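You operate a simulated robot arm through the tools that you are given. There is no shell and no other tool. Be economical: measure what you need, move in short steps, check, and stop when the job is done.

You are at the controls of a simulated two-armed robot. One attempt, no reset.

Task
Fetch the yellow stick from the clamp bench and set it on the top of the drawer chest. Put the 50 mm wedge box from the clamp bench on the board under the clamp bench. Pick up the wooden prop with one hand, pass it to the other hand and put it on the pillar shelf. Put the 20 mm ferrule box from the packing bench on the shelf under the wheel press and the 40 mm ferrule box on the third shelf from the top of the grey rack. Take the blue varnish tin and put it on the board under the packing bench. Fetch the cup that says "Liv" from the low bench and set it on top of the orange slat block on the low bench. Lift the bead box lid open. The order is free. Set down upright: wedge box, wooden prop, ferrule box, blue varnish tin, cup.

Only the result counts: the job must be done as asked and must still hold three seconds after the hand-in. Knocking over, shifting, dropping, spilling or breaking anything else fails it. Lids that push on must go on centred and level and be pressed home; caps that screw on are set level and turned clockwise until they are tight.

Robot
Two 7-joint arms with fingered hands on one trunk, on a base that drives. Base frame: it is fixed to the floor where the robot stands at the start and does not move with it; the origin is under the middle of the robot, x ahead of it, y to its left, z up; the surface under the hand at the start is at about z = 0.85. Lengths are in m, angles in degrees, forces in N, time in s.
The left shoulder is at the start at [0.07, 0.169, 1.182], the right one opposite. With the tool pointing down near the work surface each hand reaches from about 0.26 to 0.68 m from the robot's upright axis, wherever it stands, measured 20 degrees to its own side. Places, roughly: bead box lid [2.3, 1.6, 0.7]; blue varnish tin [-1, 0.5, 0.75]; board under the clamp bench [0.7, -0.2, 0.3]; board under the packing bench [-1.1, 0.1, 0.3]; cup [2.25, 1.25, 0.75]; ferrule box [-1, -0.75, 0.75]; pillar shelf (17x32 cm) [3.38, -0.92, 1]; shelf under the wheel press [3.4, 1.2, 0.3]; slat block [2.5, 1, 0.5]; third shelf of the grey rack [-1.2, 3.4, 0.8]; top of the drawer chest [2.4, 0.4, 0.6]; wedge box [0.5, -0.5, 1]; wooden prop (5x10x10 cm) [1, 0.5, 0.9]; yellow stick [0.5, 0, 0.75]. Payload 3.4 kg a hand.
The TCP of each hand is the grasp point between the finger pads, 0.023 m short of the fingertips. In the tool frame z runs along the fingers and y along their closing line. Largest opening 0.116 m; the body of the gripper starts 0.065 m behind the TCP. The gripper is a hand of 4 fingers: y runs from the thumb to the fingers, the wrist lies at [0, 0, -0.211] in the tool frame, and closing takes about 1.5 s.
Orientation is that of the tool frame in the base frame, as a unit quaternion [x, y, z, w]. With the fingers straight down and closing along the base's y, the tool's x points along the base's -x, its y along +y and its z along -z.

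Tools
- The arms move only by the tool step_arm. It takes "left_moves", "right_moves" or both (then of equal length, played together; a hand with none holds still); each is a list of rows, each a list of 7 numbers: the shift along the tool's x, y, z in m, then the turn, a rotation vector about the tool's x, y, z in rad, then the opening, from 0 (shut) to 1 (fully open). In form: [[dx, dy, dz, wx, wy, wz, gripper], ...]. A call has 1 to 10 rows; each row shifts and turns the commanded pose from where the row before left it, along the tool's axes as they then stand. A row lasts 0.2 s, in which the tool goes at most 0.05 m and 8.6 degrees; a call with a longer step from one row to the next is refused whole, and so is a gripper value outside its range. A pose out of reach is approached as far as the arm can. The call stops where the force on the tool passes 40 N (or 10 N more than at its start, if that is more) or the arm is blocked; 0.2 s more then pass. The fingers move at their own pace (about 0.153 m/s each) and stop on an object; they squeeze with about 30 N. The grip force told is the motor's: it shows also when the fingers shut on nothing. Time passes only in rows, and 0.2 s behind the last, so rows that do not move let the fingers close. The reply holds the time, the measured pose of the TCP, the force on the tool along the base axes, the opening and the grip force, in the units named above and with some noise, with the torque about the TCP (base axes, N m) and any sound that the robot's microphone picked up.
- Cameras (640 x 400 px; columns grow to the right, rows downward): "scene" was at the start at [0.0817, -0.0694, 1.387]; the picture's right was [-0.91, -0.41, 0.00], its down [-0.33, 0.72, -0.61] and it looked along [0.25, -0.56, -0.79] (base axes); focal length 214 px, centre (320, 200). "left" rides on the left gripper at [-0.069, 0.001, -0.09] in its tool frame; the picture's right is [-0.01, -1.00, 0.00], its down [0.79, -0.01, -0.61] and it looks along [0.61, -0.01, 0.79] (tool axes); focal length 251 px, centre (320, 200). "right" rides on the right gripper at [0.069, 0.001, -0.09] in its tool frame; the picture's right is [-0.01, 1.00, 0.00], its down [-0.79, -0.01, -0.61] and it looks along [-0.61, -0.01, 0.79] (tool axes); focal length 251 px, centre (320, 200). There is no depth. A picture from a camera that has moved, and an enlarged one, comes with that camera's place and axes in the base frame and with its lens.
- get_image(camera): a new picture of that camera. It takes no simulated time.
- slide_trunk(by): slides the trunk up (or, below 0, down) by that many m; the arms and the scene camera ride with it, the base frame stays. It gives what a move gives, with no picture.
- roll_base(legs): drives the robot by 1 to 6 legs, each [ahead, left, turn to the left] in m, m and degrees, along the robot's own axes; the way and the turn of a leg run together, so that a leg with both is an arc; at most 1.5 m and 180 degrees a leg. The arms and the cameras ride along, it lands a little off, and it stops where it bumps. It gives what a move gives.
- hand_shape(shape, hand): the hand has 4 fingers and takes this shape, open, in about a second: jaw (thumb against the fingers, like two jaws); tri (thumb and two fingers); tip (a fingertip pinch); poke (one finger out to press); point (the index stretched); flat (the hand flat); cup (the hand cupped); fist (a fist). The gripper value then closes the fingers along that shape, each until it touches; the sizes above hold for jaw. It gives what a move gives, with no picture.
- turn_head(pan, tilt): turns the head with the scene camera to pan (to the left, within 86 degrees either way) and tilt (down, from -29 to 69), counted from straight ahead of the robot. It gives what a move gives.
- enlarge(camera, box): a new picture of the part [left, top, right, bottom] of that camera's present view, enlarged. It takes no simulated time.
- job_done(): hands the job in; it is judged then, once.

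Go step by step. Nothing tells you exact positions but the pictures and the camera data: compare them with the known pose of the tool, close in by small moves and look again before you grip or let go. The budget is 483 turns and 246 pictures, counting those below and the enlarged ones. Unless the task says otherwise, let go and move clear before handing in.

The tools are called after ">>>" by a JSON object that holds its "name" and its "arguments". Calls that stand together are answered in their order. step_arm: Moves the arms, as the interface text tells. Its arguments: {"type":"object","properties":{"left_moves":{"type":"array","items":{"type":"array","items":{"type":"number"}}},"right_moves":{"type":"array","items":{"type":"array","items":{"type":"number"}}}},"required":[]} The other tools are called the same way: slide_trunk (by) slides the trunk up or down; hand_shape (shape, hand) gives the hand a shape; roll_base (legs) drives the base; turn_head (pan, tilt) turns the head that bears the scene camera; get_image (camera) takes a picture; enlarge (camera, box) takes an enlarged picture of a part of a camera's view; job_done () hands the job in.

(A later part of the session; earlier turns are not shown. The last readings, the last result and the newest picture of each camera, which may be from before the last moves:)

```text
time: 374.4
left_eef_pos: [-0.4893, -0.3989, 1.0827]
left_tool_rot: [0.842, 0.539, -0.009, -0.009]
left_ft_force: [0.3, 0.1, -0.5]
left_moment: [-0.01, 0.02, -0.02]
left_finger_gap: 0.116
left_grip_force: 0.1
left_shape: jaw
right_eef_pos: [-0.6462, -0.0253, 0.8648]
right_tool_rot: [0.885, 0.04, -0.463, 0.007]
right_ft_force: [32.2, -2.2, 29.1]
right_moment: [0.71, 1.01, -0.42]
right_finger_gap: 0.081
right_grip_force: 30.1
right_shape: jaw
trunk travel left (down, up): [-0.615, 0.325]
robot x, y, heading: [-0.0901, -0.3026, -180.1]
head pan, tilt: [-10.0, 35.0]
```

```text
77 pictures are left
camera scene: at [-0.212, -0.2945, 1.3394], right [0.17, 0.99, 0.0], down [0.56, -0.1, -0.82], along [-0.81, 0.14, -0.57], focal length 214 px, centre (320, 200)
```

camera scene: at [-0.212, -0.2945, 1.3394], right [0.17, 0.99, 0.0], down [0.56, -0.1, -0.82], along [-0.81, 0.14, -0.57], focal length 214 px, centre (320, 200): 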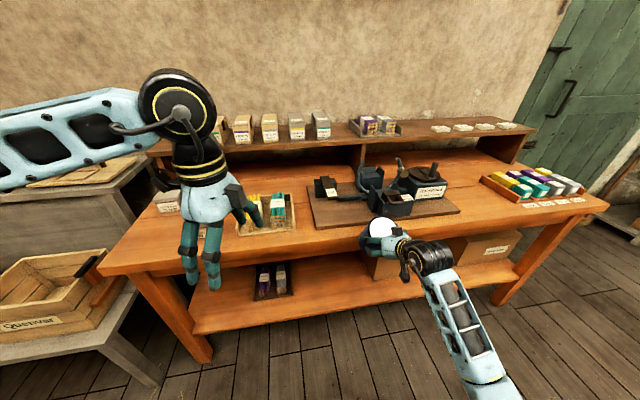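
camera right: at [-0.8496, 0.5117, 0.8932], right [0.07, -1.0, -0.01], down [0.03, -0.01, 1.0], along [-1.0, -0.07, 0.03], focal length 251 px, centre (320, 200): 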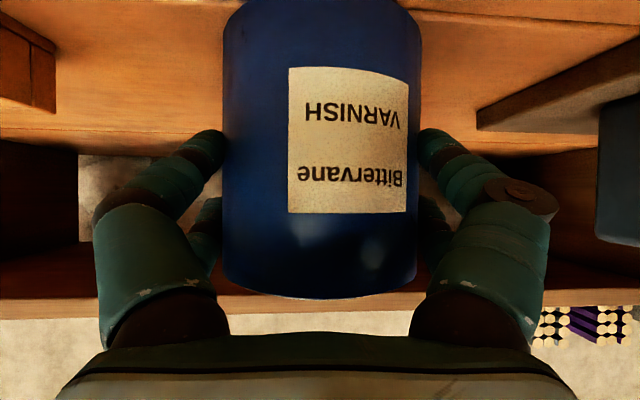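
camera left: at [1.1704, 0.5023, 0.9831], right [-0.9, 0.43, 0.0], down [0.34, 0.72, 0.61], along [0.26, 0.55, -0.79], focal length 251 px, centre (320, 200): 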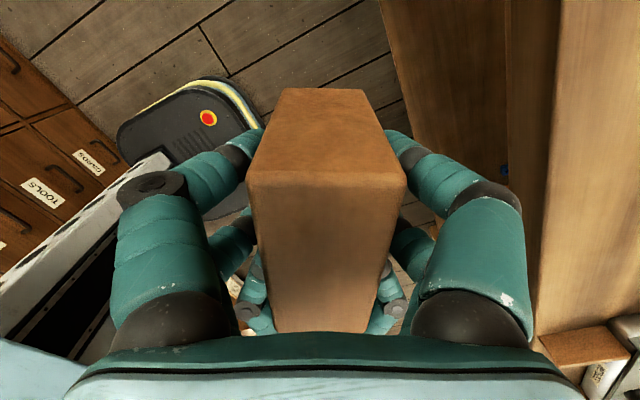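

The tin touched the bench edge; I raise it again and check the grip.

>>> {"name": "slide_trunk", "arguments": {"by": 0.12}}

>>> {"name": "get_image", "arguments": {"camera": "right"}}

>>> {"name": "enlarge", "arguments": {"camera": "scene", "box": [300, 160, 480, 310]}}

```text
time: 375.9
left_eef_pos: [-0.5015, -0.396, 1.1967]
left_tool_rot: [0.843, 0.538, -0.005, -0.005]
left_ft_force: [-0.1, 0.5, 0.2]
left_moment: [0.02, 0.01, 0.0]
left_finger_gap: 0.116
left_grip_force: 0.0
left_shape: jaw
right_eef_pos: [-0.6542, -0.0234, 0.9745]
right_tool_rot: [0.888, 0.038, -0.458, 0.008]
right_ft_force: [-0.4, 0.6, -7.1]
right_moment: [0.01, -0.23, 0.04]
right_finger_gap: 0.0813
right_grip_force: 30.2
right_shape: jaw
trunk travel left (down, up): [-0.735, 0.205]
robot x, y, heading: [-0.0907, -0.3065, -179.8]
head pan, tilt: [-10.0, 35.0]
```

```text
76 pictures are left
camera right: at [-0.5419, -0.0144, 0.972], right [0.07, -1.0, -0.01], down [0.03, -0.01, 1.0], along [-1.0, -0.07, 0.03], focal length 251 px, centre (320, 200)
```

right: 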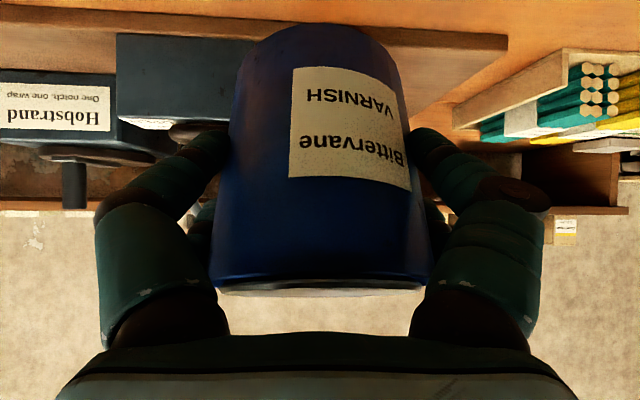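

```text
2.67 times, centred on (390, 235) of scene
camera zoom: at [-0.2266, -0.2906, 1.4578], right [0.17, 0.99, 0.0], down [0.57, -0.1, -0.82], along [-0.81, 0.14, -0.57], focal length 572 px, centre (133, 107)
```

zoom: 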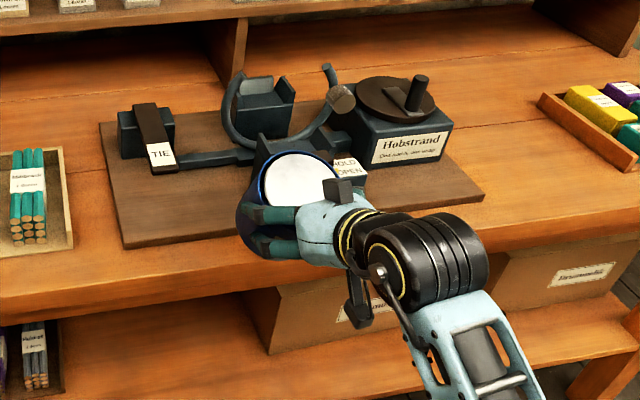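

The tin was pitched about 17° in the grip; I counter-rotate the hand to bring it upright again.

>>> {"name": "step_arm", "arguments": {"right_moves": [[0, 0, -0.03, 0, 0.1, 0, 0], [0, 0, -0.03, 0, 0.1, 0, 0], [0, 0, 0, 0, 0.1, 0, 0], [0, 0, 0, 0, 0, 0, 0]]}}

>>> {"name": "get_image", "arguments": {"camera": "right"}}

>>> {"name": "enlarge", "arguments": {"camera": "scene", "box": [300, 160, 480, 310]}}

```text
time: 376.9
left_eef_pos: [-0.5005, -0.3961, 1.197]
left_tool_rot: [0.842, 0.539, -0.005, -0.004]
left_ft_force: [0.4, -0.1, 0.0]
left_moment: [-0.01, -0.02, 0.01]
left_finger_gap: 0.1158
left_grip_force: 0.1
left_shape: jaw
right_eef_pos: [-0.6061, -0.0196, 1.0141]
right_tool_rot: [0.947, 0.04, -0.319, 0.002]
right_ft_force: [-0.3, -1.4, -6.6]
right_moment: [0.01, -0.15, 0.0]
right_finger_gap: 0.0812
right_grip_force: 30.1
right_shape: jaw
trunk travel left (down, up): [-0.735, 0.205]
robot x, y, heading: [-0.0859, -0.3082, -179.9]
head pan, tilt: [-10.0, 35.0]
```

```text
74 pictures are left
camera right: at [-0.4981, -0.0123, 1.044], right [0.07, -1.0, -0.02], down [-0.26, -0.03, 0.96], along [-0.96, -0.06, -0.27], focal length 251 px, centre (320, 200)
```

right: 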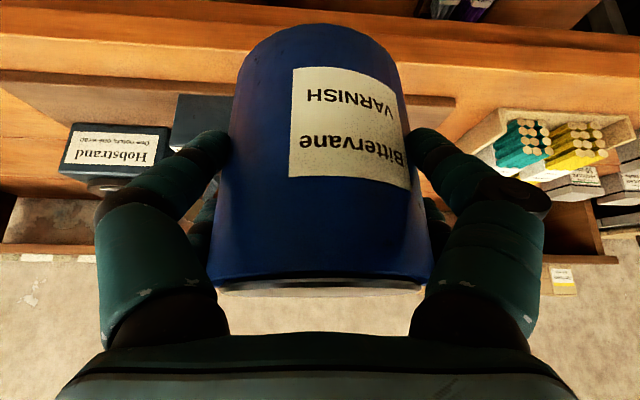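

```text
2.67 times, centred on (390, 235) of scene
camera zoom: at [-0.2257, -0.2907, 1.4579], right [0.17, 0.99, 0.0], down [0.57, -0.1, -0.82], along [-0.81, 0.14, -0.57], focal length 572 px, centre (133, 107)
```

zoom: 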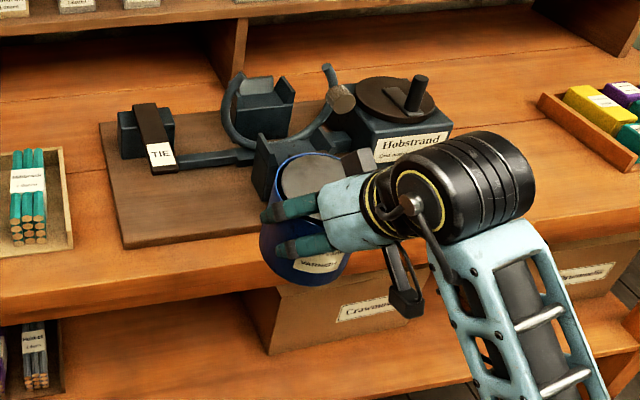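

>>> {"name": "step_arm", "arguments": {"right_moves": [[0, 0, 0, 0, 0.09, 0, 0], [0, 0, 0, 0, 0, 0, 0]]}}

>>> {"name": "enlarge", "arguments": {"camera": "right", "box": [120, 0, 520, 320]}}

>>> {"name": "enlarge", "arguments": {"camera": "scene", "box": [330, 190, 430, 280]}}

```text
time: 377.5
left_eef_pos: [-0.5008, -0.3967, 1.1976]
left_tool_rot: [0.842, 0.539, -0.005, -0.006]
left_ft_force: [0.3, -0.6, 0.8]
left_moment: [-0.02, 0.04, -0.02]
left_finger_gap: 0.1157
left_grip_force: 0.0
left_shape: jaw
right_eef_pos: [-0.6073, -0.0207, 1.0142]
right_tool_rot: [0.96, 0.039, -0.277, 0.0]
right_ft_force: [0.3, 0.8, -8.5]
right_moment: [0.0, -0.13, 0.02]
right_finger_gap: 0.0812
right_grip_force: 30.0
right_shape: jaw
trunk travel left (down, up): [-0.735, 0.205]
robot x, y, heading: [-0.0877, -0.3062, -180.0]
head pan, tilt: [-10.0, 35.0]
```

```text
1.25 times, centred on (320, 160) of right
camera zoom: at [-0.5017, -0.0132, 1.0531], right [0.07, -1.0, -0.02], down [-0.35, -0.04, 0.94], along [-0.93, -0.06, -0.35], focal length 314 px, centre (320, 250)
```

zoom: 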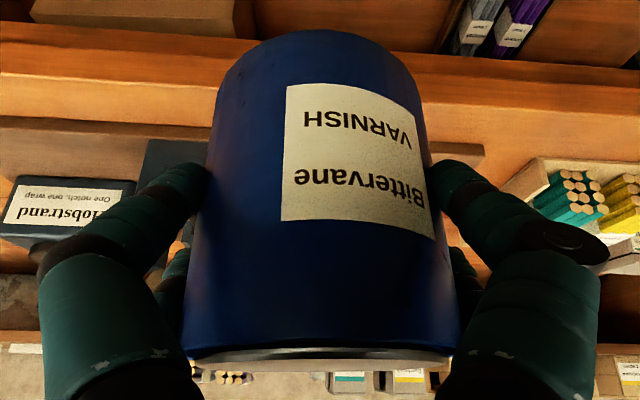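

```text
4.44 times, centred on (380, 235) of scene
camera zoom: at [-0.2257, -0.2907, 1.4579], right [0.17, 0.99, 0.0], down [0.57, -0.1, -0.82], along [-0.81, 0.14, -0.57], focal length 953 px, centre (53, 44)
```

zoom: 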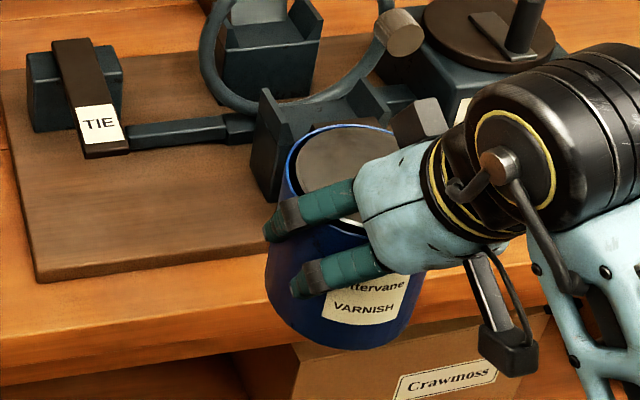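

>>> {"name": "roll_base", "arguments": {"legs": [[-0.04, 0, 0]]}}

>>> {"name": "slide_trunk", "arguments": {"by": -0.35}}

>>> {"name": "slide_trunk", "arguments": {"by": -0.26}}

>>> {"name": "turn_head", "arguments": {"pan": -15, "tilt": 25}}

>>> {"name": "get_image", "arguments": {"camera": "scene"}}

>>> {"name": "get_image", "arguments": {"camera": "right"}}

```text
time: 378.4
left_eef_pos: [-0.4671, -0.3958, 1.1949]
left_tool_rot: [0.842, 0.539, -0.002, -0.002]
left_ft_force: [-0.4, 0.6, -1.6]
left_moment: [0.01, -0.01, 0.02]
left_finger_gap: 0.1159
left_grip_force: 0.1
left_shape: jaw
right_eef_pos: [-0.5728, -0.0201, 1.0114]
right_tool_rot: [0.961, 0.04, -0.274, 0.001]
right_ft_force: [0.5, 0.1, -7.9]
right_moment: [0.0, -0.18, -0.01]
right_finger_gap: 0.0812
right_grip_force: 29.6
right_shape: jaw
trunk travel left (down, up): [-0.735, 0.205]
robot x, y, heading: [-0.0514, -0.3081, -180.1]
head pan, tilt: [-10.0, 35.0]
```

```text
time: 381.8
left_eef_pos: [-0.4606, -0.3966, 0.8485]
left_tool_rot: [0.843, 0.539, -0.004, -0.005]
left_ft_force: [-0.5, -0.1, 0.0]
left_moment: [0.04, 0.01, 0.0]
left_finger_gap: 0.1159
left_grip_force: 0.0
left_shape: jaw
right_eef_pos: [-0.5675, -0.0218, 0.6633]
right_tool_rot: [0.96, 0.04, -0.277, 0.001]
right_ft_force: [0.2, 0.4, -8.2]
right_moment: [0.01, -0.14, -0.01]
right_finger_gap: 0.0812
right_grip_force: 29.7
right_shape: jaw
trunk travel left (down, up): [-0.385, 0.555]
robot x, y, heading: [-0.05, -0.3024, -180.0]
head pan, tilt: [-10.0, 35.0]
```

```text
time: 384.4
left_eef_pos: [-0.4603, -0.3964, 0.5877]
left_tool_rot: [0.842, 0.539, -0.005, -0.005]
left_ft_force: [0.1, 0.0, 0.2]
left_moment: [-0.02, -0.02, -0.01]
left_finger_gap: 0.1161
left_grip_force: 0.1
left_shape: jaw
right_eef_pos: [-0.5674, -0.0216, 0.403]
right_tool_rot: [0.96, 0.04, -0.277, 0.0]
right_ft_force: [-0.2, 1.1, -8.0]
right_moment: [0.0, -0.15, 0.01]
right_finger_gap: 0.0813
right_grip_force: 29.5
right_shape: jaw
trunk travel left (down, up): [-0.125, 0.815]
robot x, y, heading: [-0.0476, -0.3047, -179.8]
head pan, tilt: [-10.0, 35.0]
```

```text
time: 385.2
left_eef_pos: [-0.46, -0.3953, 0.586]
left_tool_rot: [0.842, 0.539, -0.005, -0.003]
left_ft_force: [-0.2, -0.7, -0.4]
left_moment: [-0.03, 0.01, 0.03]
left_finger_gap: 0.1162
left_grip_force: 0.0
left_shape: jaw
right_eef_pos: [-0.5665, -0.0205, 0.4024]
right_tool_rot: [0.96, 0.039, -0.277, 0.0]
right_ft_force: [-0.4, -0.2, -7.7]
right_moment: [-0.01, -0.15, -0.01]
right_finger_gap: 0.081
right_grip_force: 29.9
right_shape: jaw
trunk travel left (down, up): [-0.125, 0.815]
robot x, y, heading: [-0.0495, -0.3044, -180.1]
head pan, tilt: [-15.0, 25.0]
```

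```text
70 pictures are left
camera scene: at [-0.1882, -0.2825, 0.8635], right [0.26, 0.97, 0.0], down [0.41, -0.11, -0.91], along [-0.88, 0.23, -0.42], focal length 214 px, centre (320, 200)
```

scene: 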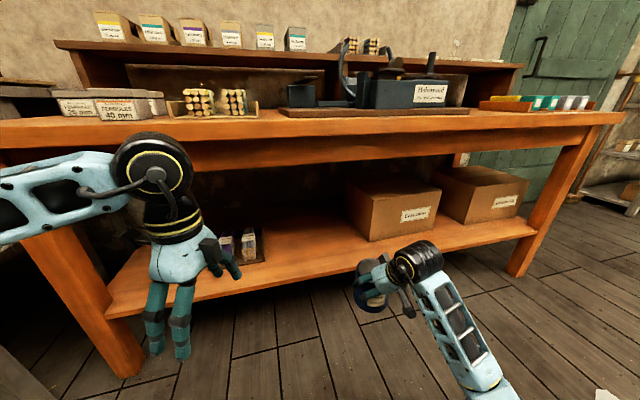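

```text
69 pictures are left
camera right: at [-0.4617, -0.0135, 0.4427], right [0.07, -1.0, -0.02], down [-0.35, -0.04, 0.94], along [-0.93, -0.06, -0.35], focal length 251 px, centre (320, 200)
```

right: 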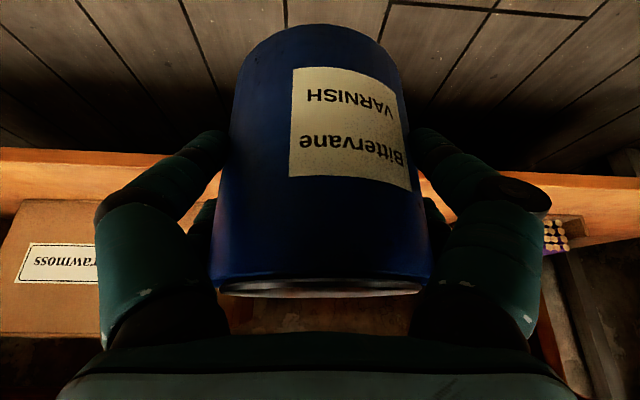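

>>> {"name": "roll_base", "arguments": {"legs": [[0, 0.05, 0], [0.13, 0, 0]]}}

>>> {"name": "step_arm", "arguments": {"right_moves": [[-0.034, 0, 0.021, 0, 0, 0, 0], [-0.034, 0, 0.021, 0, 0, 0, 0], [-0.034, 0, 0.021, 0, 0, 0, 0], [0, 0, 0, 0, 0, 0, 0]]}}

>>> {"name": "get_image", "arguments": {"camera": "scene"}}

>>> {"name": "get_image", "arguments": {"camera": "right"}}

```text
time: 387.0
left_eef_pos: [-0.5915, -0.4474, 0.5869]
left_tool_rot: [0.842, 0.539, -0.005, -0.005]
left_ft_force: [-0.5, -0.4, 0.4]
left_moment: [0.0, -0.02, -0.02]
left_finger_gap: 0.1161
left_grip_force: 0.1
left_shape: jaw
right_eef_pos: [-0.698, -0.0707, 0.4022]
right_tool_rot: [0.96, 0.039, -0.276, 0.0]
right_ft_force: [-0.3, 0.8, -7.7]
right_moment: [0.03, -0.12, -0.01]
right_finger_gap: 0.0809
right_grip_force: 29.5
right_shape: jaw
trunk travel left (down, up): [-0.125, 0.815]
robot x, y, heading: [-0.1772, -0.3564, -180.0]
head pan, tilt: [-15.0, 25.0]
```

```text
time: 388.0
left_eef_pos: [-0.5921, -0.4459, 0.5859]
left_tool_rot: [0.842, 0.539, -0.004, -0.004]
left_ft_force: [0.5, -0.2, -0.3]
left_moment: [0.01, 0.05, -0.01]
left_finger_gap: 0.1162
left_grip_force: 0.0
left_shape: jaw
right_eef_pos: [-0.8154, -0.0801, 0.4029]
right_tool_rot: [0.96, 0.04, -0.278, 0.001]
right_ft_force: [0.6, -0.2, -7.8]
right_moment: [0.05, -0.17, -0.03]
right_finger_gap: 0.0813
right_grip_force: 29.9
right_shape: jaw
trunk travel left (down, up): [-0.125, 0.815]
robot x, y, heading: [-0.1786, -0.3589, -179.8]
head pan, tilt: [-15.0, 25.0]
```

```text
68 pictures are left
camera scene: at [-0.3193, -0.3326, 0.8635], right [0.26, 0.97, 0.0], down [0.41, -0.11, -0.91], along [-0.88, 0.23, -0.42], focal length 214 px, centre (320, 200)
```

scene: 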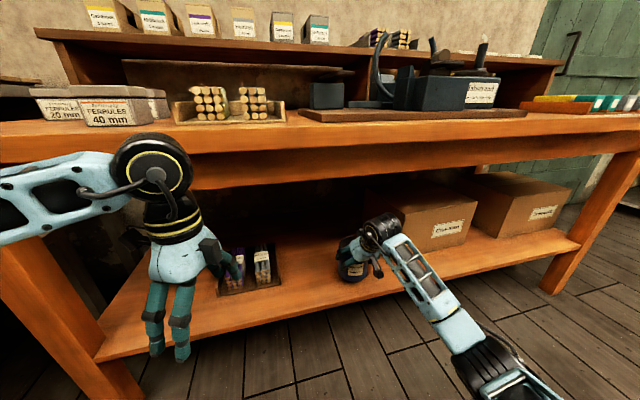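

```text
67 pictures are left
camera right: at [-0.7109, -0.0724, 0.4428], right [0.07, -1.0, -0.02], down [-0.35, -0.04, 0.94], along [-0.93, -0.06, -0.35], focal length 251 px, centre (320, 200)
```

right: 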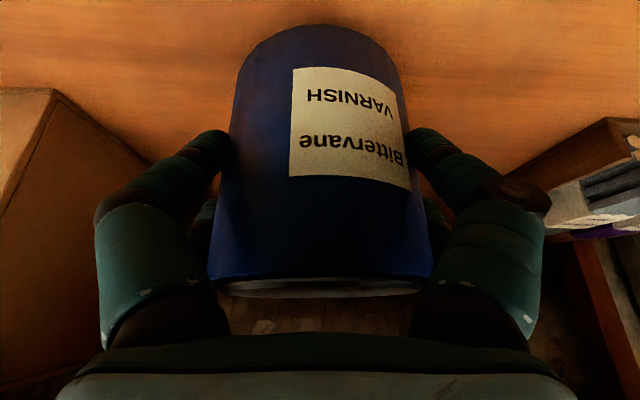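

>>> {"name": "step_arm", "arguments": {"right_moves": [[-0.03, 0, 0.019, 0, 0, 0, 0], [0.0106, 0, 0.0169, 0, 0, 0, 0], [0.0106, 0, 0.0169, 0, 0, 0, 0], [0, 0, 0, 0, 0, 0, 0]]}}

>>> {"name": "step_arm", "arguments": {"right_moves": [[0.0027, 0, 0.0042, 0, 0, 0, 0], [0, 0, 0, 0, 0, 0, 0]]}}

>>> {"name": "step_arm", "arguments": {"right_moves": [[0.0016, 0, 0.0025, 0, 0, 0, 0], [0, 0, 0, 0, 0, 0, 0]]}}

>>> {"name": "get_image", "arguments": {"camera": "right"}}

```text
time: 389.0
left_eef_pos: [-0.5887, -0.448, 0.5905]
left_tool_rot: [0.843, 0.538, -0.006, -0.008]
left_ft_force: [0.0, -0.1, 0.0]
left_moment: [-0.01, -0.01, -0.01]
left_finger_gap: 0.116
left_grip_force: 0.0
left_shape: jaw
right_eef_pos: [-0.8548, -0.0827, 0.3752]
right_tool_rot: [0.958, 0.04, -0.285, -0.001]
right_ft_force: [-11.1, 4.7, 39.2]
right_moment: [-0.79, -0.36, -0.18]
right_finger_gap: 0.0809
right_grip_force: 29.8
right_shape: jaw
trunk travel left (down, up): [-0.125, 0.815]
robot x, y, heading: [-0.1801, -0.3591, -180.1]
head pan, tilt: [-15.0, 25.0]
```

```text
time: 389.3
left_eef_pos: [-0.5881, -0.4469, 0.5884]
left_tool_rot: [0.842, 0.539, -0.006, -0.007]
left_ft_force: [0.7, -0.4, -0.3]
left_moment: [0.01, -0.02, -0.01]
left_finger_gap: 0.1158
left_grip_force: 0.1
left_shape: jaw
right_eef_pos: [-0.8556, -0.0819, 0.3747]
right_tool_rot: [0.956, 0.038, -0.29, 0.0]
right_ft_force: [0.9, 1.5, 24.3]
right_moment: [-0.88, -0.84, 0.03]
right_finger_gap: 0.0802
right_grip_force: 29.9
right_shape: jaw
trunk travel left (down, up): [-0.125, 0.815]
robot x, y, heading: [-0.183, -0.3548, -180.0]
head pan, tilt: [-15.0, 25.0]
stopped in row 1 (right hand): the force on the tool passed its limit at 54 N (the readings are from after the stop); the commanded pose is now the measured one
```

```text
time: 389.9
left_eef_pos: [-0.5895, -0.4467, 0.5893]
left_tool_rot: [0.842, 0.539, -0.005, -0.007]
left_ft_force: [0.3, -0.2, -0.2]
left_moment: [-0.04, 0.01, -0.03]
left_finger_gap: 0.1157
left_grip_force: 0.2
left_shape: jaw
right_eef_pos: [-0.8561, -0.0819, 0.3741]
right_tool_rot: [0.955, 0.038, -0.293, 0.001]
right_ft_force: [5.6, -0.4, 21.6]
right_moment: [-0.96, -1.02, 0.26]
right_finger_gap: 0.0802
right_grip_force: 29.7
right_shape: jaw
trunk travel left (down, up): [-0.125, 0.815]
robot x, y, heading: [-0.1789, -0.355, -180.0]
head pan, tilt: [-15.0, 25.0]
stopped in row 2 (right hand): the force on the tool passed its limit at 41 N (the readings are from after the stop); the commanded pose is now the measured one
```

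```text
66 pictures are left
camera right: at [-0.7498, -0.0742, 0.4102], right [0.07, -1.0, -0.01], down [-0.32, -0.04, 0.95], along [-0.95, -0.06, -0.32], focal length 251 px, centre (320, 200)
```

right: 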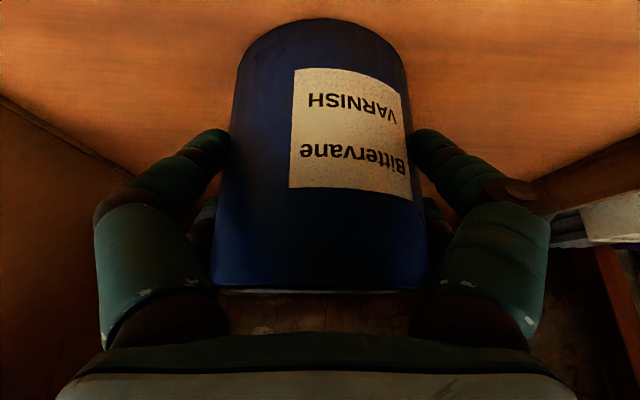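

>>> {"name": "step_arm", "arguments": {"right_moves": [[-0.001, 0, -0.0015, 0, 0, 0, 0], [0, 0, 0, 0, 0, 0, 0.75], [0, 0, 0, 0, 0, 0, 0.85], [0, 0, 0, 0, 0, 0, 1], [0, 0, 0, 0, 0, 0, 1], [0, 0, 0, 0, 0, 0, 1]]}}

>>> {"name": "get_image", "arguments": {"camera": "right"}}

```text
time: 391.3
left_eef_pos: [-0.5914, -0.4462, 0.5874]
left_tool_rot: [0.842, 0.539, -0.006, -0.005]
left_ft_force: [0.0, 0.1, 0.2]
left_moment: [0.0, 0.02, 0.03]
left_finger_gap: 0.1162
left_grip_force: 0.0
left_shape: jaw
right_eef_pos: [-0.8566, -0.0804, 0.3698]
right_tool_rot: [0.957, 0.038, -0.288, 0.001]
right_ft_force: [2.0, 0.9, -1.1]
right_moment: [-0.07, 0.11, -0.03]
right_finger_gap: 0.1156
right_grip_force: 0.1
right_shape: jaw
trunk travel left (down, up): [-0.125, 0.815]
robot x, y, heading: [-0.1795, -0.3547, -180.0]
head pan, tilt: [-15.0, 25.0]
```

```text
65 pictures are left
camera right: at [-0.7504, -0.0744, 0.4074], right [0.07, -1.0, -0.01], down [-0.33, -0.04, 0.94], along [-0.94, -0.06, -0.33], focal length 251 px, centre (320, 200)
```

right: 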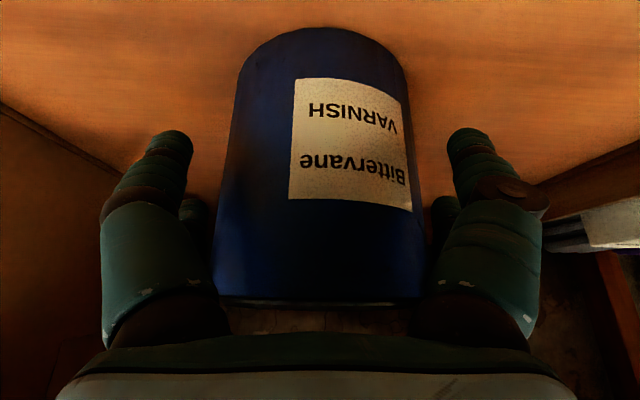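

>>> {"name": "step_arm", "arguments": {"right_moves": [[0, 0, -0.025, 0, 0, 0, 1], [0, 0, -0.04, 0, 0, 0, 1], [0.01, 0, -0.04, 0, 0, 0, 1], [0.03, 0, -0.02, 0, 0, 0, 1], [0.03, 0, -0.02, 0, 0, 0, 1], [0, 0, 0, 0, 0, 0, 1]]}}

>>> {"name": "get_image", "arguments": {"camera": "right"}}

```text
time: 392.7
left_eef_pos: [-0.5905, -0.4464, 0.5883]
left_tool_rot: [0.842, 0.539, -0.005, -0.005]
left_ft_force: [-0.1, -0.4, -0.1]
left_moment: [0.01, -0.02, -0.01]
left_finger_gap: 0.1157
left_grip_force: 0.1
left_shape: jaw
right_eef_pos: [-0.7188, -0.0727, 0.4533]
right_tool_rot: [0.957, 0.038, -0.288, 0.001]
right_ft_force: [0.0, 0.1, 1.3]
right_moment: [-0.01, 0.01, -0.01]
right_finger_gap: 0.1157
right_grip_force: 0.0
right_shape: jaw
trunk travel left (down, up): [-0.125, 0.815]
robot x, y, heading: [-0.1818, -0.3583, -180.0]
head pan, tilt: [-15.0, 25.0]
```

```text
64 pictures are left
camera right: at [-0.6128, -0.0653, 0.4907], right [0.07, -1.0, -0.01], down [-0.33, -0.04, 0.94], along [-0.94, -0.06, -0.33], focal length 251 px, centre (320, 200)
```

right: 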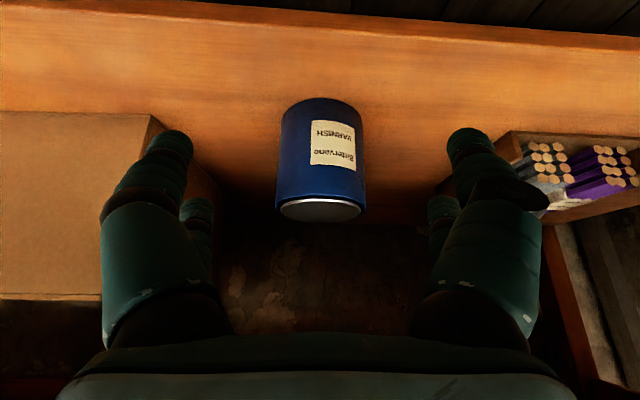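

Tin placed. Now I back off, raise the trunk and prepare both hands for the ferrule boxes.

>>> {"name": "roll_base", "arguments": {"legs": [[-0.11, 0, 0]]}}

>>> {"name": "slide_trunk", "arguments": {"by": 0.4}}

>>> {"name": "slide_trunk", "arguments": {"by": 0.25}}

>>> {"name": "step_arm", "arguments": {"left_moves": [[0, 0, 0, 0, 0, 0.1425, 1], [0, 0, 0, 0, 0, 0.1425, 1], [0, 0, 0, 0, 0, 0.1425, 1], [0, 0, 0, 0, 0, 0.1425, 1], [0, 0, 0, 0, 0, 0.1425, 1], [0, 0, 0, 0, 0, 0.1425, 1], [0, 0, 0, 0, 0, 0.1425, 1], [0, 0, 0, 0, 0, 0.1425, 1]]}}

>>> {"name": "turn_head", "arguments": {"pan": 15, "tilt": 40}}

>>> {"name": "get_image", "arguments": {"camera": "scene"}}

```text
time: 393.9
left_eef_pos: [-0.483, -0.4461, 0.587]
left_tool_rot: [0.842, 0.539, -0.005, -0.005]
left_ft_force: [-0.6, -1.1, -0.8]
left_moment: [0.05, 0.03, 0.04]
left_finger_gap: 0.1162
left_grip_force: 0.1
left_shape: jaw
right_eef_pos: [-0.6115, -0.0732, 0.4545]
right_tool_rot: [0.957, 0.039, -0.287, 0.001]
right_ft_force: [-0.5, 0.4, 0.1]
right_moment: [-0.05, 0.01, -0.01]
right_finger_gap: 0.116
right_grip_force: 0.0
right_shape: jaw
trunk travel left (down, up): [-0.125, 0.815]
robot x, y, heading: [-0.0749, -0.3549, -179.9]
head pan, tilt: [-15.0, 25.0]
```

```text
time: 397.7
left_eef_pos: [-0.4831, -0.4454, 0.988]
left_tool_rot: [0.843, 0.538, -0.005, -0.006]
left_ft_force: [0.8, 0.2, -1.1]
left_moment: [-0.01, 0.02, 0.0]
left_finger_gap: 0.116
left_grip_force: 0.0
left_shape: jaw
right_eef_pos: [-0.6129, -0.0725, 0.8535]
right_tool_rot: [0.957, 0.039, -0.288, 0.001]
right_ft_force: [-1.0, 1.0, 0.0]
right_moment: [0.02, 0.0, 0.04]
right_finger_gap: 0.1161
right_grip_force: 0.0
right_shape: jaw
trunk travel left (down, up): [-0.525, 0.415]
robot x, y, heading: [-0.0701, -0.3558, -180.1]
head pan, tilt: [-15.0, 25.0]
```

```text
time: 400.3
left_eef_pos: [-0.4843, -0.4464, 1.2384]
left_tool_rot: [0.842, 0.539, -0.005, -0.005]
left_ft_force: [0.5, -0.6, 0.4]
left_moment: [-0.01, 0.0, 0.03]
left_finger_gap: 0.1159
left_grip_force: 0.0
left_shape: jaw
right_eef_pos: [-0.6116, -0.0727, 1.1037]
right_tool_rot: [0.957, 0.039, -0.287, 0.001]
right_ft_force: [-0.6, 0.1, 0.2]
right_moment: [-0.02, -0.01, 0.04]
right_finger_gap: 0.1158
right_grip_force: 0.1
right_shape: jaw
trunk travel left (down, up): [-0.775, 0.165]
robot x, y, heading: [-0.0723, -0.3547, -179.9]
head pan, tilt: [-15.0, 25.0]
```

```text
time: 402.1
left_eef_pos: [-0.4838, -0.4465, 1.2381]
left_tool_rot: [1.0, -0.002, -0.008, -0.001]
left_ft_force: [0.1, 0.6, 0.3]
left_moment: [-0.01, 0.01, 0.01]
left_finger_gap: 0.1162
left_grip_force: 0.0
left_shape: jaw
right_eef_pos: [-0.6112, -0.0727, 1.1042]
right_tool_rot: [0.957, 0.039, -0.287, 0.001]
right_ft_force: [-0.5, 0.4, 0.0]
right_moment: [-0.02, -0.03, -0.04]
right_finger_gap: 0.1159
right_grip_force: 0.1
right_shape: jaw
trunk travel left (down, up): [-0.775, 0.165]
robot x, y, heading: [-0.0702, -0.3573, -180.0]
head pan, tilt: [-15.0, 25.0]
```

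```text
time: 403.1
left_eef_pos: [-0.4824, -0.4471, 1.2374]
left_tool_rot: [1.0, 0.001, -0.008, -0.003]
left_ft_force: [0.3, 0.0, -0.1]
left_moment: [-0.01, 0.0, 0.0]
left_finger_gap: 0.1161
left_grip_force: 0.0
left_shape: jaw
right_eef_pos: [-0.6117, -0.0733, 1.1025]
right_tool_rot: [0.957, 0.04, -0.287, 0.002]
right_ft_force: [0.3, 0.5, 0.0]
right_moment: [0.01, 0.0, -0.01]
right_finger_gap: 0.116
right_grip_force: 0.0
right_shape: jaw
trunk travel left (down, up): [-0.775, 0.165]
robot x, y, heading: [-0.065, -0.3529, -179.7]
head pan, tilt: [15.0, 40.0]
```

```text
63 pictures are left
camera scene: at [-0.204, -0.3784, 1.4905], right [-0.26, 0.97, 0.0], down [0.62, 0.17, -0.77], along [-0.74, -0.2, -0.64], focal length 214 px, centre (320, 200)
```

scene: 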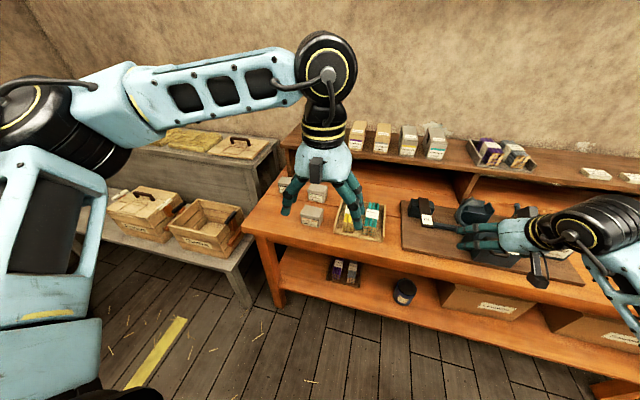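

>>> {"name": "roll_base", "arguments": {"legs": [[0, 0.39, 0], [0.14, 0, 0]]}}

>>> {"name": "step_arm", "arguments": {"right_moves": [[0, 0.04, 0, 0, -0.148, 0, 1], [0, 0.04, 0, 0, -0.148, 0, 1], [0, 0.035, 0, 0, 0, 0, 1], [0, 0, 0, 0, 0, 0, 1]]}}

>>> {"name": "get_image", "arguments": {"camera": "right"}}

```text
time: 406.4
left_eef_pos: [-0.6184, -0.8367, 1.2395]
left_tool_rot: [1.0, 0.003, -0.008, -0.002]
left_ft_force: [-0.5, 0.7, 0.1]
left_moment: [-0.03, 0.02, 0.02]
left_finger_gap: 0.1159
left_grip_force: 0.1
left_shape: jaw
right_eef_pos: [-0.7503, -0.4651, 1.1047]
right_tool_rot: [0.957, 0.042, -0.288, 0.003]
right_ft_force: [-0.4, -0.1, 0.8]
right_moment: [0.02, -0.04, 0.02]
right_finger_gap: 0.1161
right_grip_force: 0.1
right_shape: jaw
trunk travel left (down, up): [-0.775, 0.165]
robot x, y, heading: [-0.2095, -0.7419, -179.5]
head pan, tilt: [15.0, 40.0]
```

```text
time: 407.4
left_eef_pos: [-0.6205, -0.8364, 1.238]
left_tool_rot: [1.0, 0.003, -0.007, -0.001]
left_ft_force: [0.3, -0.3, 0.2]
left_moment: [-0.03, 0.04, -0.02]
left_finger_gap: 0.1159
left_grip_force: 0.1
left_shape: jaw
right_eef_pos: [-0.7429, -0.5794, 1.1002]
right_tool_rot: [0.903, 0.041, -0.427, 0.008]
right_ft_force: [0.3, -0.3, 0.6]
right_moment: [0.01, 0.0, -0.02]
right_finger_gap: 0.1159
right_grip_force: 0.0
right_shape: jaw
trunk travel left (down, up): [-0.775, 0.165]
robot x, y, heading: [-0.2139, -0.7442, -179.4]
head pan, tilt: [15.0, 40.0]
```

```text
62 pictures are left
camera right: at [-0.6302, -0.5693, 1.1055], right [0.08, -1.0, -0.01], down [-0.04, -0.02, 1.0], along [-1.0, -0.07, -0.04], focal length 251 px, centre (320, 200)
```

right: 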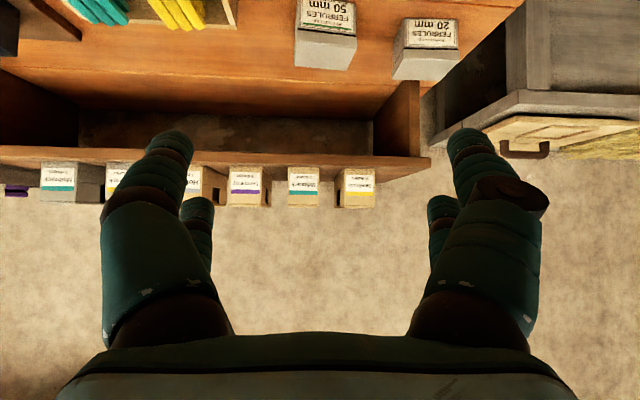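

>>> {"name": "step_arm", "arguments": {"right_moves": [[0.0318, 0.003, 0.026, 0, 0, 0, 1], [0.0318, 0.003, 0.026, 0, 0, 0, 1], [0.0318, 0, 0.026, 0, 0, 0, 1], [0.0318, 0, 0.026, 0, 0, 0, 1], [0, 0, 0, 0, 0, 0, 1]]}}

>>> {"name": "get_image", "arguments": {"camera": "right"}}

```text
time: 408.6
left_eef_pos: [-0.6207, -0.8382, 1.2377]
left_tool_rot: [1.0, 0.002, -0.008, 0.0]
left_ft_force: [-0.8, 1.1, 0.4]
left_moment: [0.0, 0.0, 0.03]
left_finger_gap: 0.1157
left_grip_force: 0.0
left_shape: jaw
right_eef_pos: [-0.7618, -0.5763, 0.9665]
right_tool_rot: [0.908, 0.041, -0.418, 0.009]
right_ft_force: [0.7, 0.4, -0.1]
right_moment: [0.03, 0.01, -0.02]
right_finger_gap: 0.1159
right_grip_force: 0.0
right_shape: jaw
right hand out of reach, approached as far as the arm can: row 3, 4
trunk travel left (down, up): [-0.775, 0.165]
robot x, y, heading: [-0.2127, -0.7445, -179.4]
head pan, tilt: [15.0, 40.0]
```

```text
61 pictures are left
camera right: at [-0.6499, -0.5675, 0.9725], right [0.08, -1.0, -0.01], down [-0.06, -0.02, 1.0], along [-1.0, -0.08, -0.06], focal length 251 px, centre (320, 200)
```

right: 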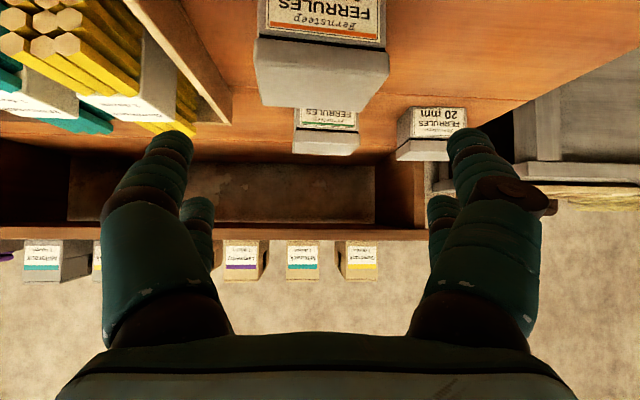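

>>> {"name": "roll_base", "arguments": {"legs": [[-0.05, 0.1, 0]]}}

>>> {"name": "step_arm", "arguments": {"right_moves": [[0.012, -0.035, 0.022, 0, 0, 0, 1], [0.012, -0.035, 0.022, 0, 0, 0, 1], [0.012, -0.03, 0.022, 0, 0, 0, 1], [0, 0, 0.03, 0, 0, 0, 1], [0, 0, 0.0, 0, 0, 0, 1]]}}

>>> {"name": "get_image", "arguments": {"camera": "right"}}

```text
time: 409.8
left_eef_pos: [-0.5707, -0.9366, 1.2367]
left_tool_rot: [1.0, 0.003, -0.007, 0.0]
left_ft_force: [-0.1, -1.1, 0.0]
left_moment: [0.02, 0.0, -0.02]
left_finger_gap: 0.1161
left_grip_force: 0.1
left_shape: jaw
right_eef_pos: [-0.7126, -0.6772, 0.9654]
right_tool_rot: [0.908, 0.042, -0.417, 0.009]
right_ft_force: [0.0, -0.4, 0.0]
right_moment: [-0.03, 0.0, -0.02]
right_finger_gap: 0.1158
right_grip_force: 0.0
right_shape: jaw
trunk travel left (down, up): [-0.775, 0.165]
robot x, y, heading: [-0.1608, -0.847, -179.4]
head pan, tilt: [15.0, 40.0]
```

```text
time: 411.0
left_eef_pos: [-0.5698, -0.9392, 1.239]
left_tool_rot: [1.0, 0.003, -0.007, -0.001]
left_ft_force: [0.0, 0.5, 0.7]
left_moment: [0.01, -0.03, 0.03]
left_finger_gap: 0.1161
left_grip_force: 0.1
left_shape: jaw
right_eef_pos: [-0.7854, -0.5813, 0.8913]
right_tool_rot: [0.908, 0.043, -0.417, 0.009]
right_ft_force: [-0.2, 0.6, -0.4]
right_moment: [-0.01, 0.0, -0.01]
right_finger_gap: 0.1159
right_grip_force: 0.0
right_shape: jaw
right hand out of reach, approached as far as the arm can: row 1, 2, 3
trunk travel left (down, up): [-0.775, 0.165]
robot x, y, heading: [-0.1623, -0.8469, -179.4]
head pan, tilt: [15.0, 40.0]
```

```text
60 pictures are left
camera right: at [-0.6722, -0.5712, 0.8974], right [0.08, -1.0, -0.01], down [-0.06, -0.02, 1.0], along [-1.0, -0.08, -0.06], focal length 251 px, centre (320, 200)
```

right: 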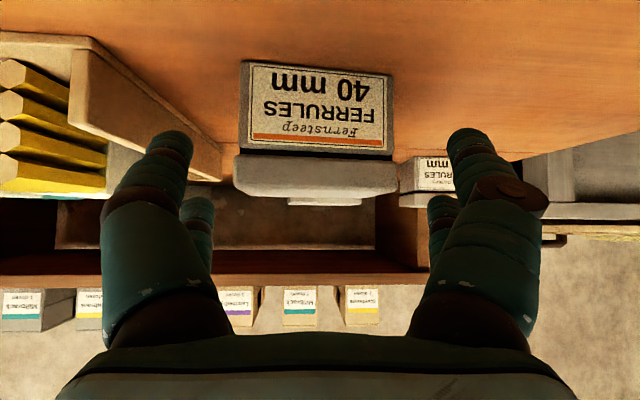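

>>> {"name": "step_arm", "arguments": {"right_moves": [[-0.007, 0, 0.022, 0, 0, 0, 1], [-0.007, 0, 0.024, 0, 0, 0, 1], [0, 0, 0.0, 0, 0, 0, 1]]}}

>>> {"name": "get_image", "arguments": {"camera": "right"}}

```text
time: 411.8
left_eef_pos: [-0.5711, -0.939, 1.2386]
left_tool_rot: [1.0, 0.002, -0.008, 0.0]
left_ft_force: [-0.2, -0.1, -0.9]
left_moment: [-0.03, 0.02, -0.01]
left_finger_gap: 0.1158
left_grip_force: 0.0
left_shape: jaw
right_eef_pos: [-0.8266, -0.5833, 0.8715]
right_tool_rot: [0.908, 0.043, -0.417, 0.01]
right_ft_force: [0.0, -0.1, 0.2]
right_moment: [-0.01, 0.01, 0.03]
right_finger_gap: 0.1159
right_grip_force: 0.1
right_shape: jaw
trunk travel left (down, up): [-0.775, 0.165]
robot x, y, heading: [-0.1607, -0.8442, -179.6]
head pan, tilt: [15.0, 40.0]
```

```text
59 pictures are left
camera right: at [-0.7143, -0.5737, 0.8778], right [0.08, -1.0, -0.01], down [-0.06, -0.02, 1.0], along [-1.0, -0.08, -0.06], focal length 251 px, centre (320, 200)
```

right: 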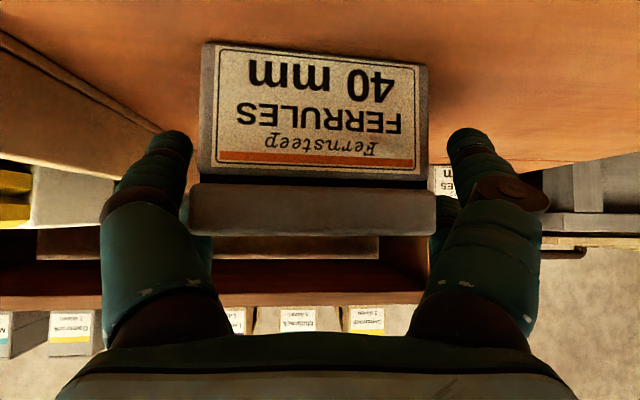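

>>> {"name": "step_arm", "arguments": {"right_moves": [[0.0075, 0, 0.0065, 0, 0, 0, 1], [0, 0, 0, 0, 0, 0, 0.7], [0, 0, 0, 0, 0, 0, 0.4], [0, 0, 0, 0, 0, 0, 0], [0, 0, 0, 0, 0, 0, 0], [0, 0, 0, 0, 0, 0, 0], [0, 0, 0, 0, 0, 0, 0]]}}

>>> {"name": "get_image", "arguments": {"camera": "right"}}

```text
time: 413.4
left_eef_pos: [-0.5711, -0.939, 1.2383]
left_tool_rot: [1.0, 0.003, -0.007, -0.002]
left_ft_force: [-0.4, 0.0, 0.2]
left_moment: [-0.02, 0.03, -0.01]
left_finger_gap: 0.116
left_grip_force: 0.1
left_shape: jaw
right_eef_pos: [-0.8272, -0.5837, 0.8614]
right_tool_rot: [0.908, 0.043, -0.417, 0.009]
right_ft_force: [-0.3, -0.3, 0.2]
right_moment: [0.04, -0.03, -0.02]
right_finger_gap: 0.0792
right_grip_force: 29.8
right_shape: jaw
trunk travel left (down, up): [-0.775, 0.165]
robot x, y, heading: [-0.1591, -0.8459, -179.2]
head pan, tilt: [15.0, 40.0]
```

```text
58 pictures are left
camera right: at [-0.7151, -0.5743, 0.868], right [0.08, -1.0, -0.01], down [-0.06, -0.02, 1.0], along [-1.0, -0.08, -0.06], focal length 251 px, centre (320, 200)
```

right: 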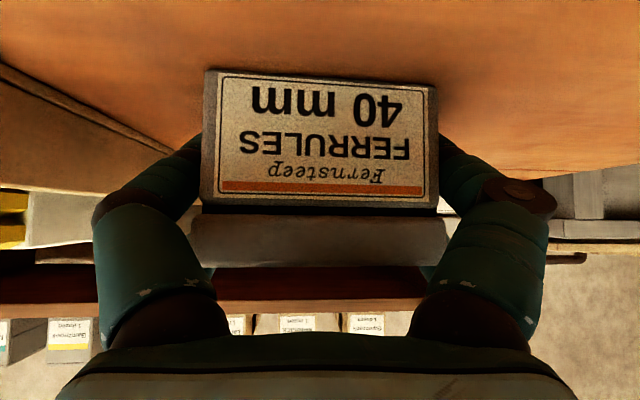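

>>> {"name": "step_arm", "arguments": {"right_moves": [[-0.0385, 0, -0.03, 0, 0, 0, 0], [-0.0385, 0, -0.03, 0, 0, 0, 0], [-0.0385, 0, -0.03, 0, 0, 0, 0], [-0.0385, 0, -0.03, 0, 0, 0, 0], [0.026, 0, -0.03, 0, 0, 0, 0], [0.026, 0, -0.03, 0, 0, 0, 0], [0.026, 0, -0.03, 0, 0, 0, 0], [0, 0, 0, 0, 0, 0, 0]], "left_moves": [[0, 0, 0, 0, -0.148, 0, 1], [0, 0, 0, 0, -0.148, 0, 1], [0, 0, 0, 0, -0.148, 0, 1], [0, 0, 0, 0, -0.148, 0, 1], [0, 0, 0, 0, -0.148, 0, 1], [0, 0, 0, 0, -0.148, 0, 1], [0, 0, 0, 0, 0, 0, 1], [0, 0, 0, 0, 0, 0, 1]]}}

>>> {"name": "roll_base", "arguments": {"legs": [[0, -0.36, 0], [0.1, 0, 0]]}}

>>> {"name": "get_image", "arguments": {"camera": "left"}}

>>> {"name": "get_image", "arguments": {"camera": "scene"}}

```text
time: 415.2
left_eef_pos: [-0.572, -0.938, 1.2367]
left_tool_rot: [0.9, 0.002, -0.436, -0.001]
left_ft_force: [-0.5, 0.2, 0.1]
left_moment: [0.02, -0.02, 0.03]
left_finger_gap: 0.1161
left_grip_force: 0.0
left_shape: jaw
right_eef_pos: [-0.7183, -0.5784, 1.0583]
right_tool_rot: [0.908, 0.043, -0.417, 0.009]
right_ft_force: [0.2, -0.2, -3.1]
right_moment: [-0.04, 0.01, 0.0]
right_finger_gap: 0.0785
right_grip_force: 29.6
right_shape: jaw
trunk travel left (down, up): [-0.775, 0.165]
robot x, y, heading: [-0.1604, -0.8444, -179.5]
head pan, tilt: [15.0, 40.0]
```

```text
time: 418.3
left_eef_pos: [-0.6738, -0.582, 1.2383]
left_tool_rot: [0.899, 0.006, -0.437, 0.002]
left_ft_force: [-0.1, -1.0, 0.8]
left_moment: [-0.01, 0.01, 0.0]
left_finger_gap: 0.1162
left_grip_force: 0.1
left_shape: jaw
right_eef_pos: [-0.8221, -0.2255, 1.0569]
right_tool_rot: [0.907, 0.045, -0.418, 0.01]
right_ft_force: [0.9, -0.1, -3.1]
right_moment: [0.0, 0.01, 0.03]
right_finger_gap: 0.0788
right_grip_force: 29.7
right_shape: jaw
trunk travel left (down, up): [-0.775, 0.165]
robot x, y, heading: [-0.2666, -0.4891, -179.2]
head pan, tilt: [15.0, 40.0]
```

```text
57 pictures are left
camera left: at [-0.647, -0.5834, 1.3465], right [-0.02, 1.0, 0.01], down [0.97, 0.02, -0.25], along [-0.25, 0.0, -0.97], focal length 251 px, centre (320, 200)
```

left: 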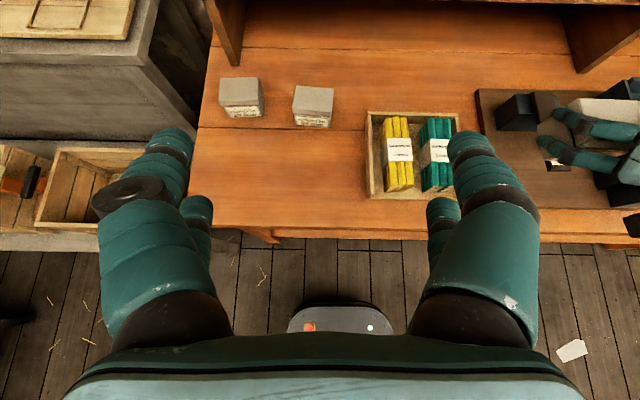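

```text
56 pictures are left
camera scene: at [-0.3948, -0.5109, 1.4907], right [-0.27, 0.96, 0.0], down [0.62, 0.18, -0.77], along [-0.74, -0.21, -0.64], focal length 214 px, centre (320, 200)
```

scene: 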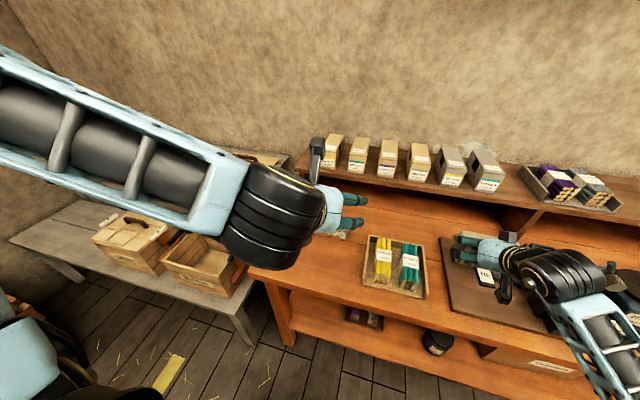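

>>> {"name": "roll_base", "arguments": {"legs": [[0.09, 0, 0]]}}

>>> {"name": "step_arm", "arguments": {"left_moves": [[0.0203, 0.0223, 0.0353, 0, 0, 0, 1], [0.0203, 0.0223, 0.0353, 0, 0, 0, 1], [0.0203, 0.0223, 0.0353, 0, 0, 0, 1], [0.0203, 0.0223, 0.0353, 0, 0, 0, 1], [0.0203, 0.0223, 0.0353, 0, 0, 0, 1], [0.0203, 0.0223, 0.0353, 0, 0, 0, 1], [0.0203, 0.0223, 0.0353, 0, 0, 0, 1], [0, 0, 0, 0, 0, 0, 1]]}}

>>> {"name": "get_image", "arguments": {"camera": "left"}}

```text
time: 419.4
left_eef_pos: [-0.7608, -0.5849, 1.2392]
left_tool_rot: [0.899, 0.008, -0.438, 0.003]
left_ft_force: [0.5, 0.0, -0.4]
left_moment: [0.02, 0.02, -0.02]
left_finger_gap: 0.1162
left_grip_force: 0.0
left_shape: jaw
right_eef_pos: [-0.91, -0.2253, 1.0582]
right_tool_rot: [0.907, 0.047, -0.418, 0.011]
right_ft_force: [0.5, -0.3, -2.2]
right_moment: [0.01, -0.05, 0.0]
right_finger_gap: 0.0784
right_grip_force: 29.8
right_shape: jaw
trunk travel left (down, up): [-0.775, 0.165]
robot x, y, heading: [-0.3536, -0.4872, -179.1]
head pan, tilt: [15.0, 40.0]
```

```text
time: 421.2
left_eef_pos: [-0.8828, -0.7327, 0.9965]
left_tool_rot: [0.903, 0.007, -0.429, 0.004]
left_ft_force: [-0.5, -0.3, -0.6]
left_moment: [0.03, 0.01, -0.01]
left_finger_gap: 0.1161
left_grip_force: 0.1
left_shape: jaw
left hand out of reach, approached as far as the arm can: row 2, 7
right_eef_pos: [-0.9133, -0.2254, 1.0568]
right_tool_rot: [0.908, 0.045, -0.417, 0.011]
right_ft_force: [-0.4, 0.1, -3.0]
right_moment: [0.0, -0.01, 0.01]
right_finger_gap: 0.0787
right_grip_force: 30.3
right_shape: jaw
trunk travel left (down, up): [-0.775, 0.165]
robot x, y, heading: [-0.3512, -0.4846, -179.2]
head pan, tilt: [15.0, 40.0]
```

```text
55 pictures are left
camera left: at [-0.8585, -0.7336, 1.106], right [-0.02, 1.0, 0.01], down [0.97, 0.02, -0.23], along [-0.23, 0.0, -0.97], focal length 251 px, centre (320, 200)
```

left: 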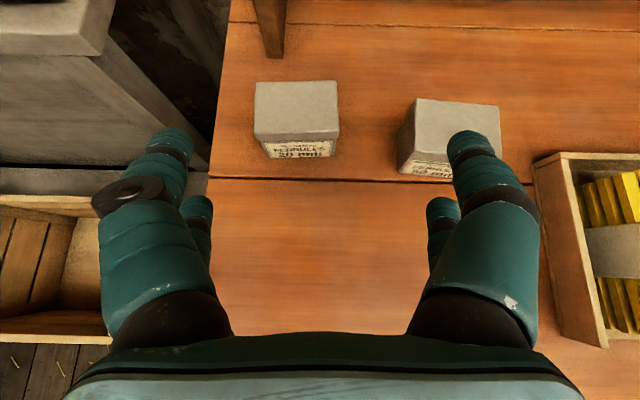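

>>> {"name": "step_arm", "arguments": {"left_moves": [[0.017, 0.0125, 0.01, 0, 0, 0, 1], [0.016, 0.0125, 0.02, 0, 0, 0, 1], [0, 0, 0.035, 0, 0, 0, 1], [0, 0, 0.035, 0, 0, 0, 1], [0, 0, 0, 0, 0, 0, 1]]}}

>>> {"name": "get_image", "arguments": {"camera": "left"}}

```text
time: 422.4
left_eef_pos: [-0.9593, -0.7466, 0.9795]
left_tool_rot: [0.901, 0.007, -0.434, 0.002]
left_ft_force: [-0.1, 0.4, -0.4]
left_moment: [0.02, 0.0, -0.02]
left_finger_gap: 0.116
left_grip_force: 0.0
left_shape: jaw
left hand out of reach, approached as far as the arm can: row 1, 2, 3, 4
right_eef_pos: [-0.9126, -0.2285, 1.0583]
right_tool_rot: [0.907, 0.047, -0.418, 0.01]
right_ft_force: [0.3, -1.1, -2.4]
right_moment: [-0.03, 0.03, -0.04]
right_finger_gap: 0.0789
right_grip_force: 30.1
right_shape: jaw
trunk travel left (down, up): [-0.775, 0.165]
robot x, y, heading: [-0.3557, -0.488, -178.9]
head pan, tilt: [15.0, 40.0]
```

```text
54 pictures are left
camera left: at [-0.9339, -0.7472, 1.0873], right [-0.02, 1.0, 0.01], down [0.97, 0.02, -0.24], along [-0.24, 0.0, -0.97], focal length 251 px, centre (320, 200)
```

left: 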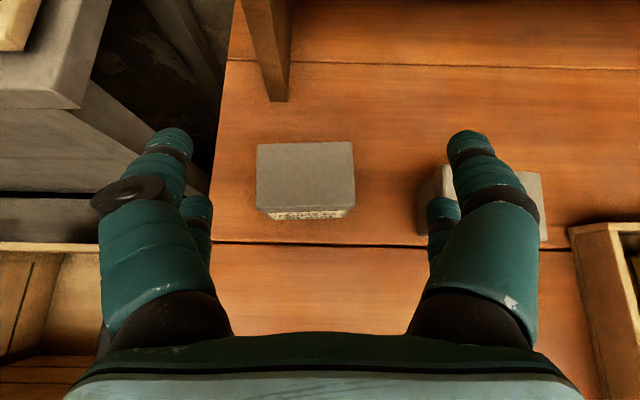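

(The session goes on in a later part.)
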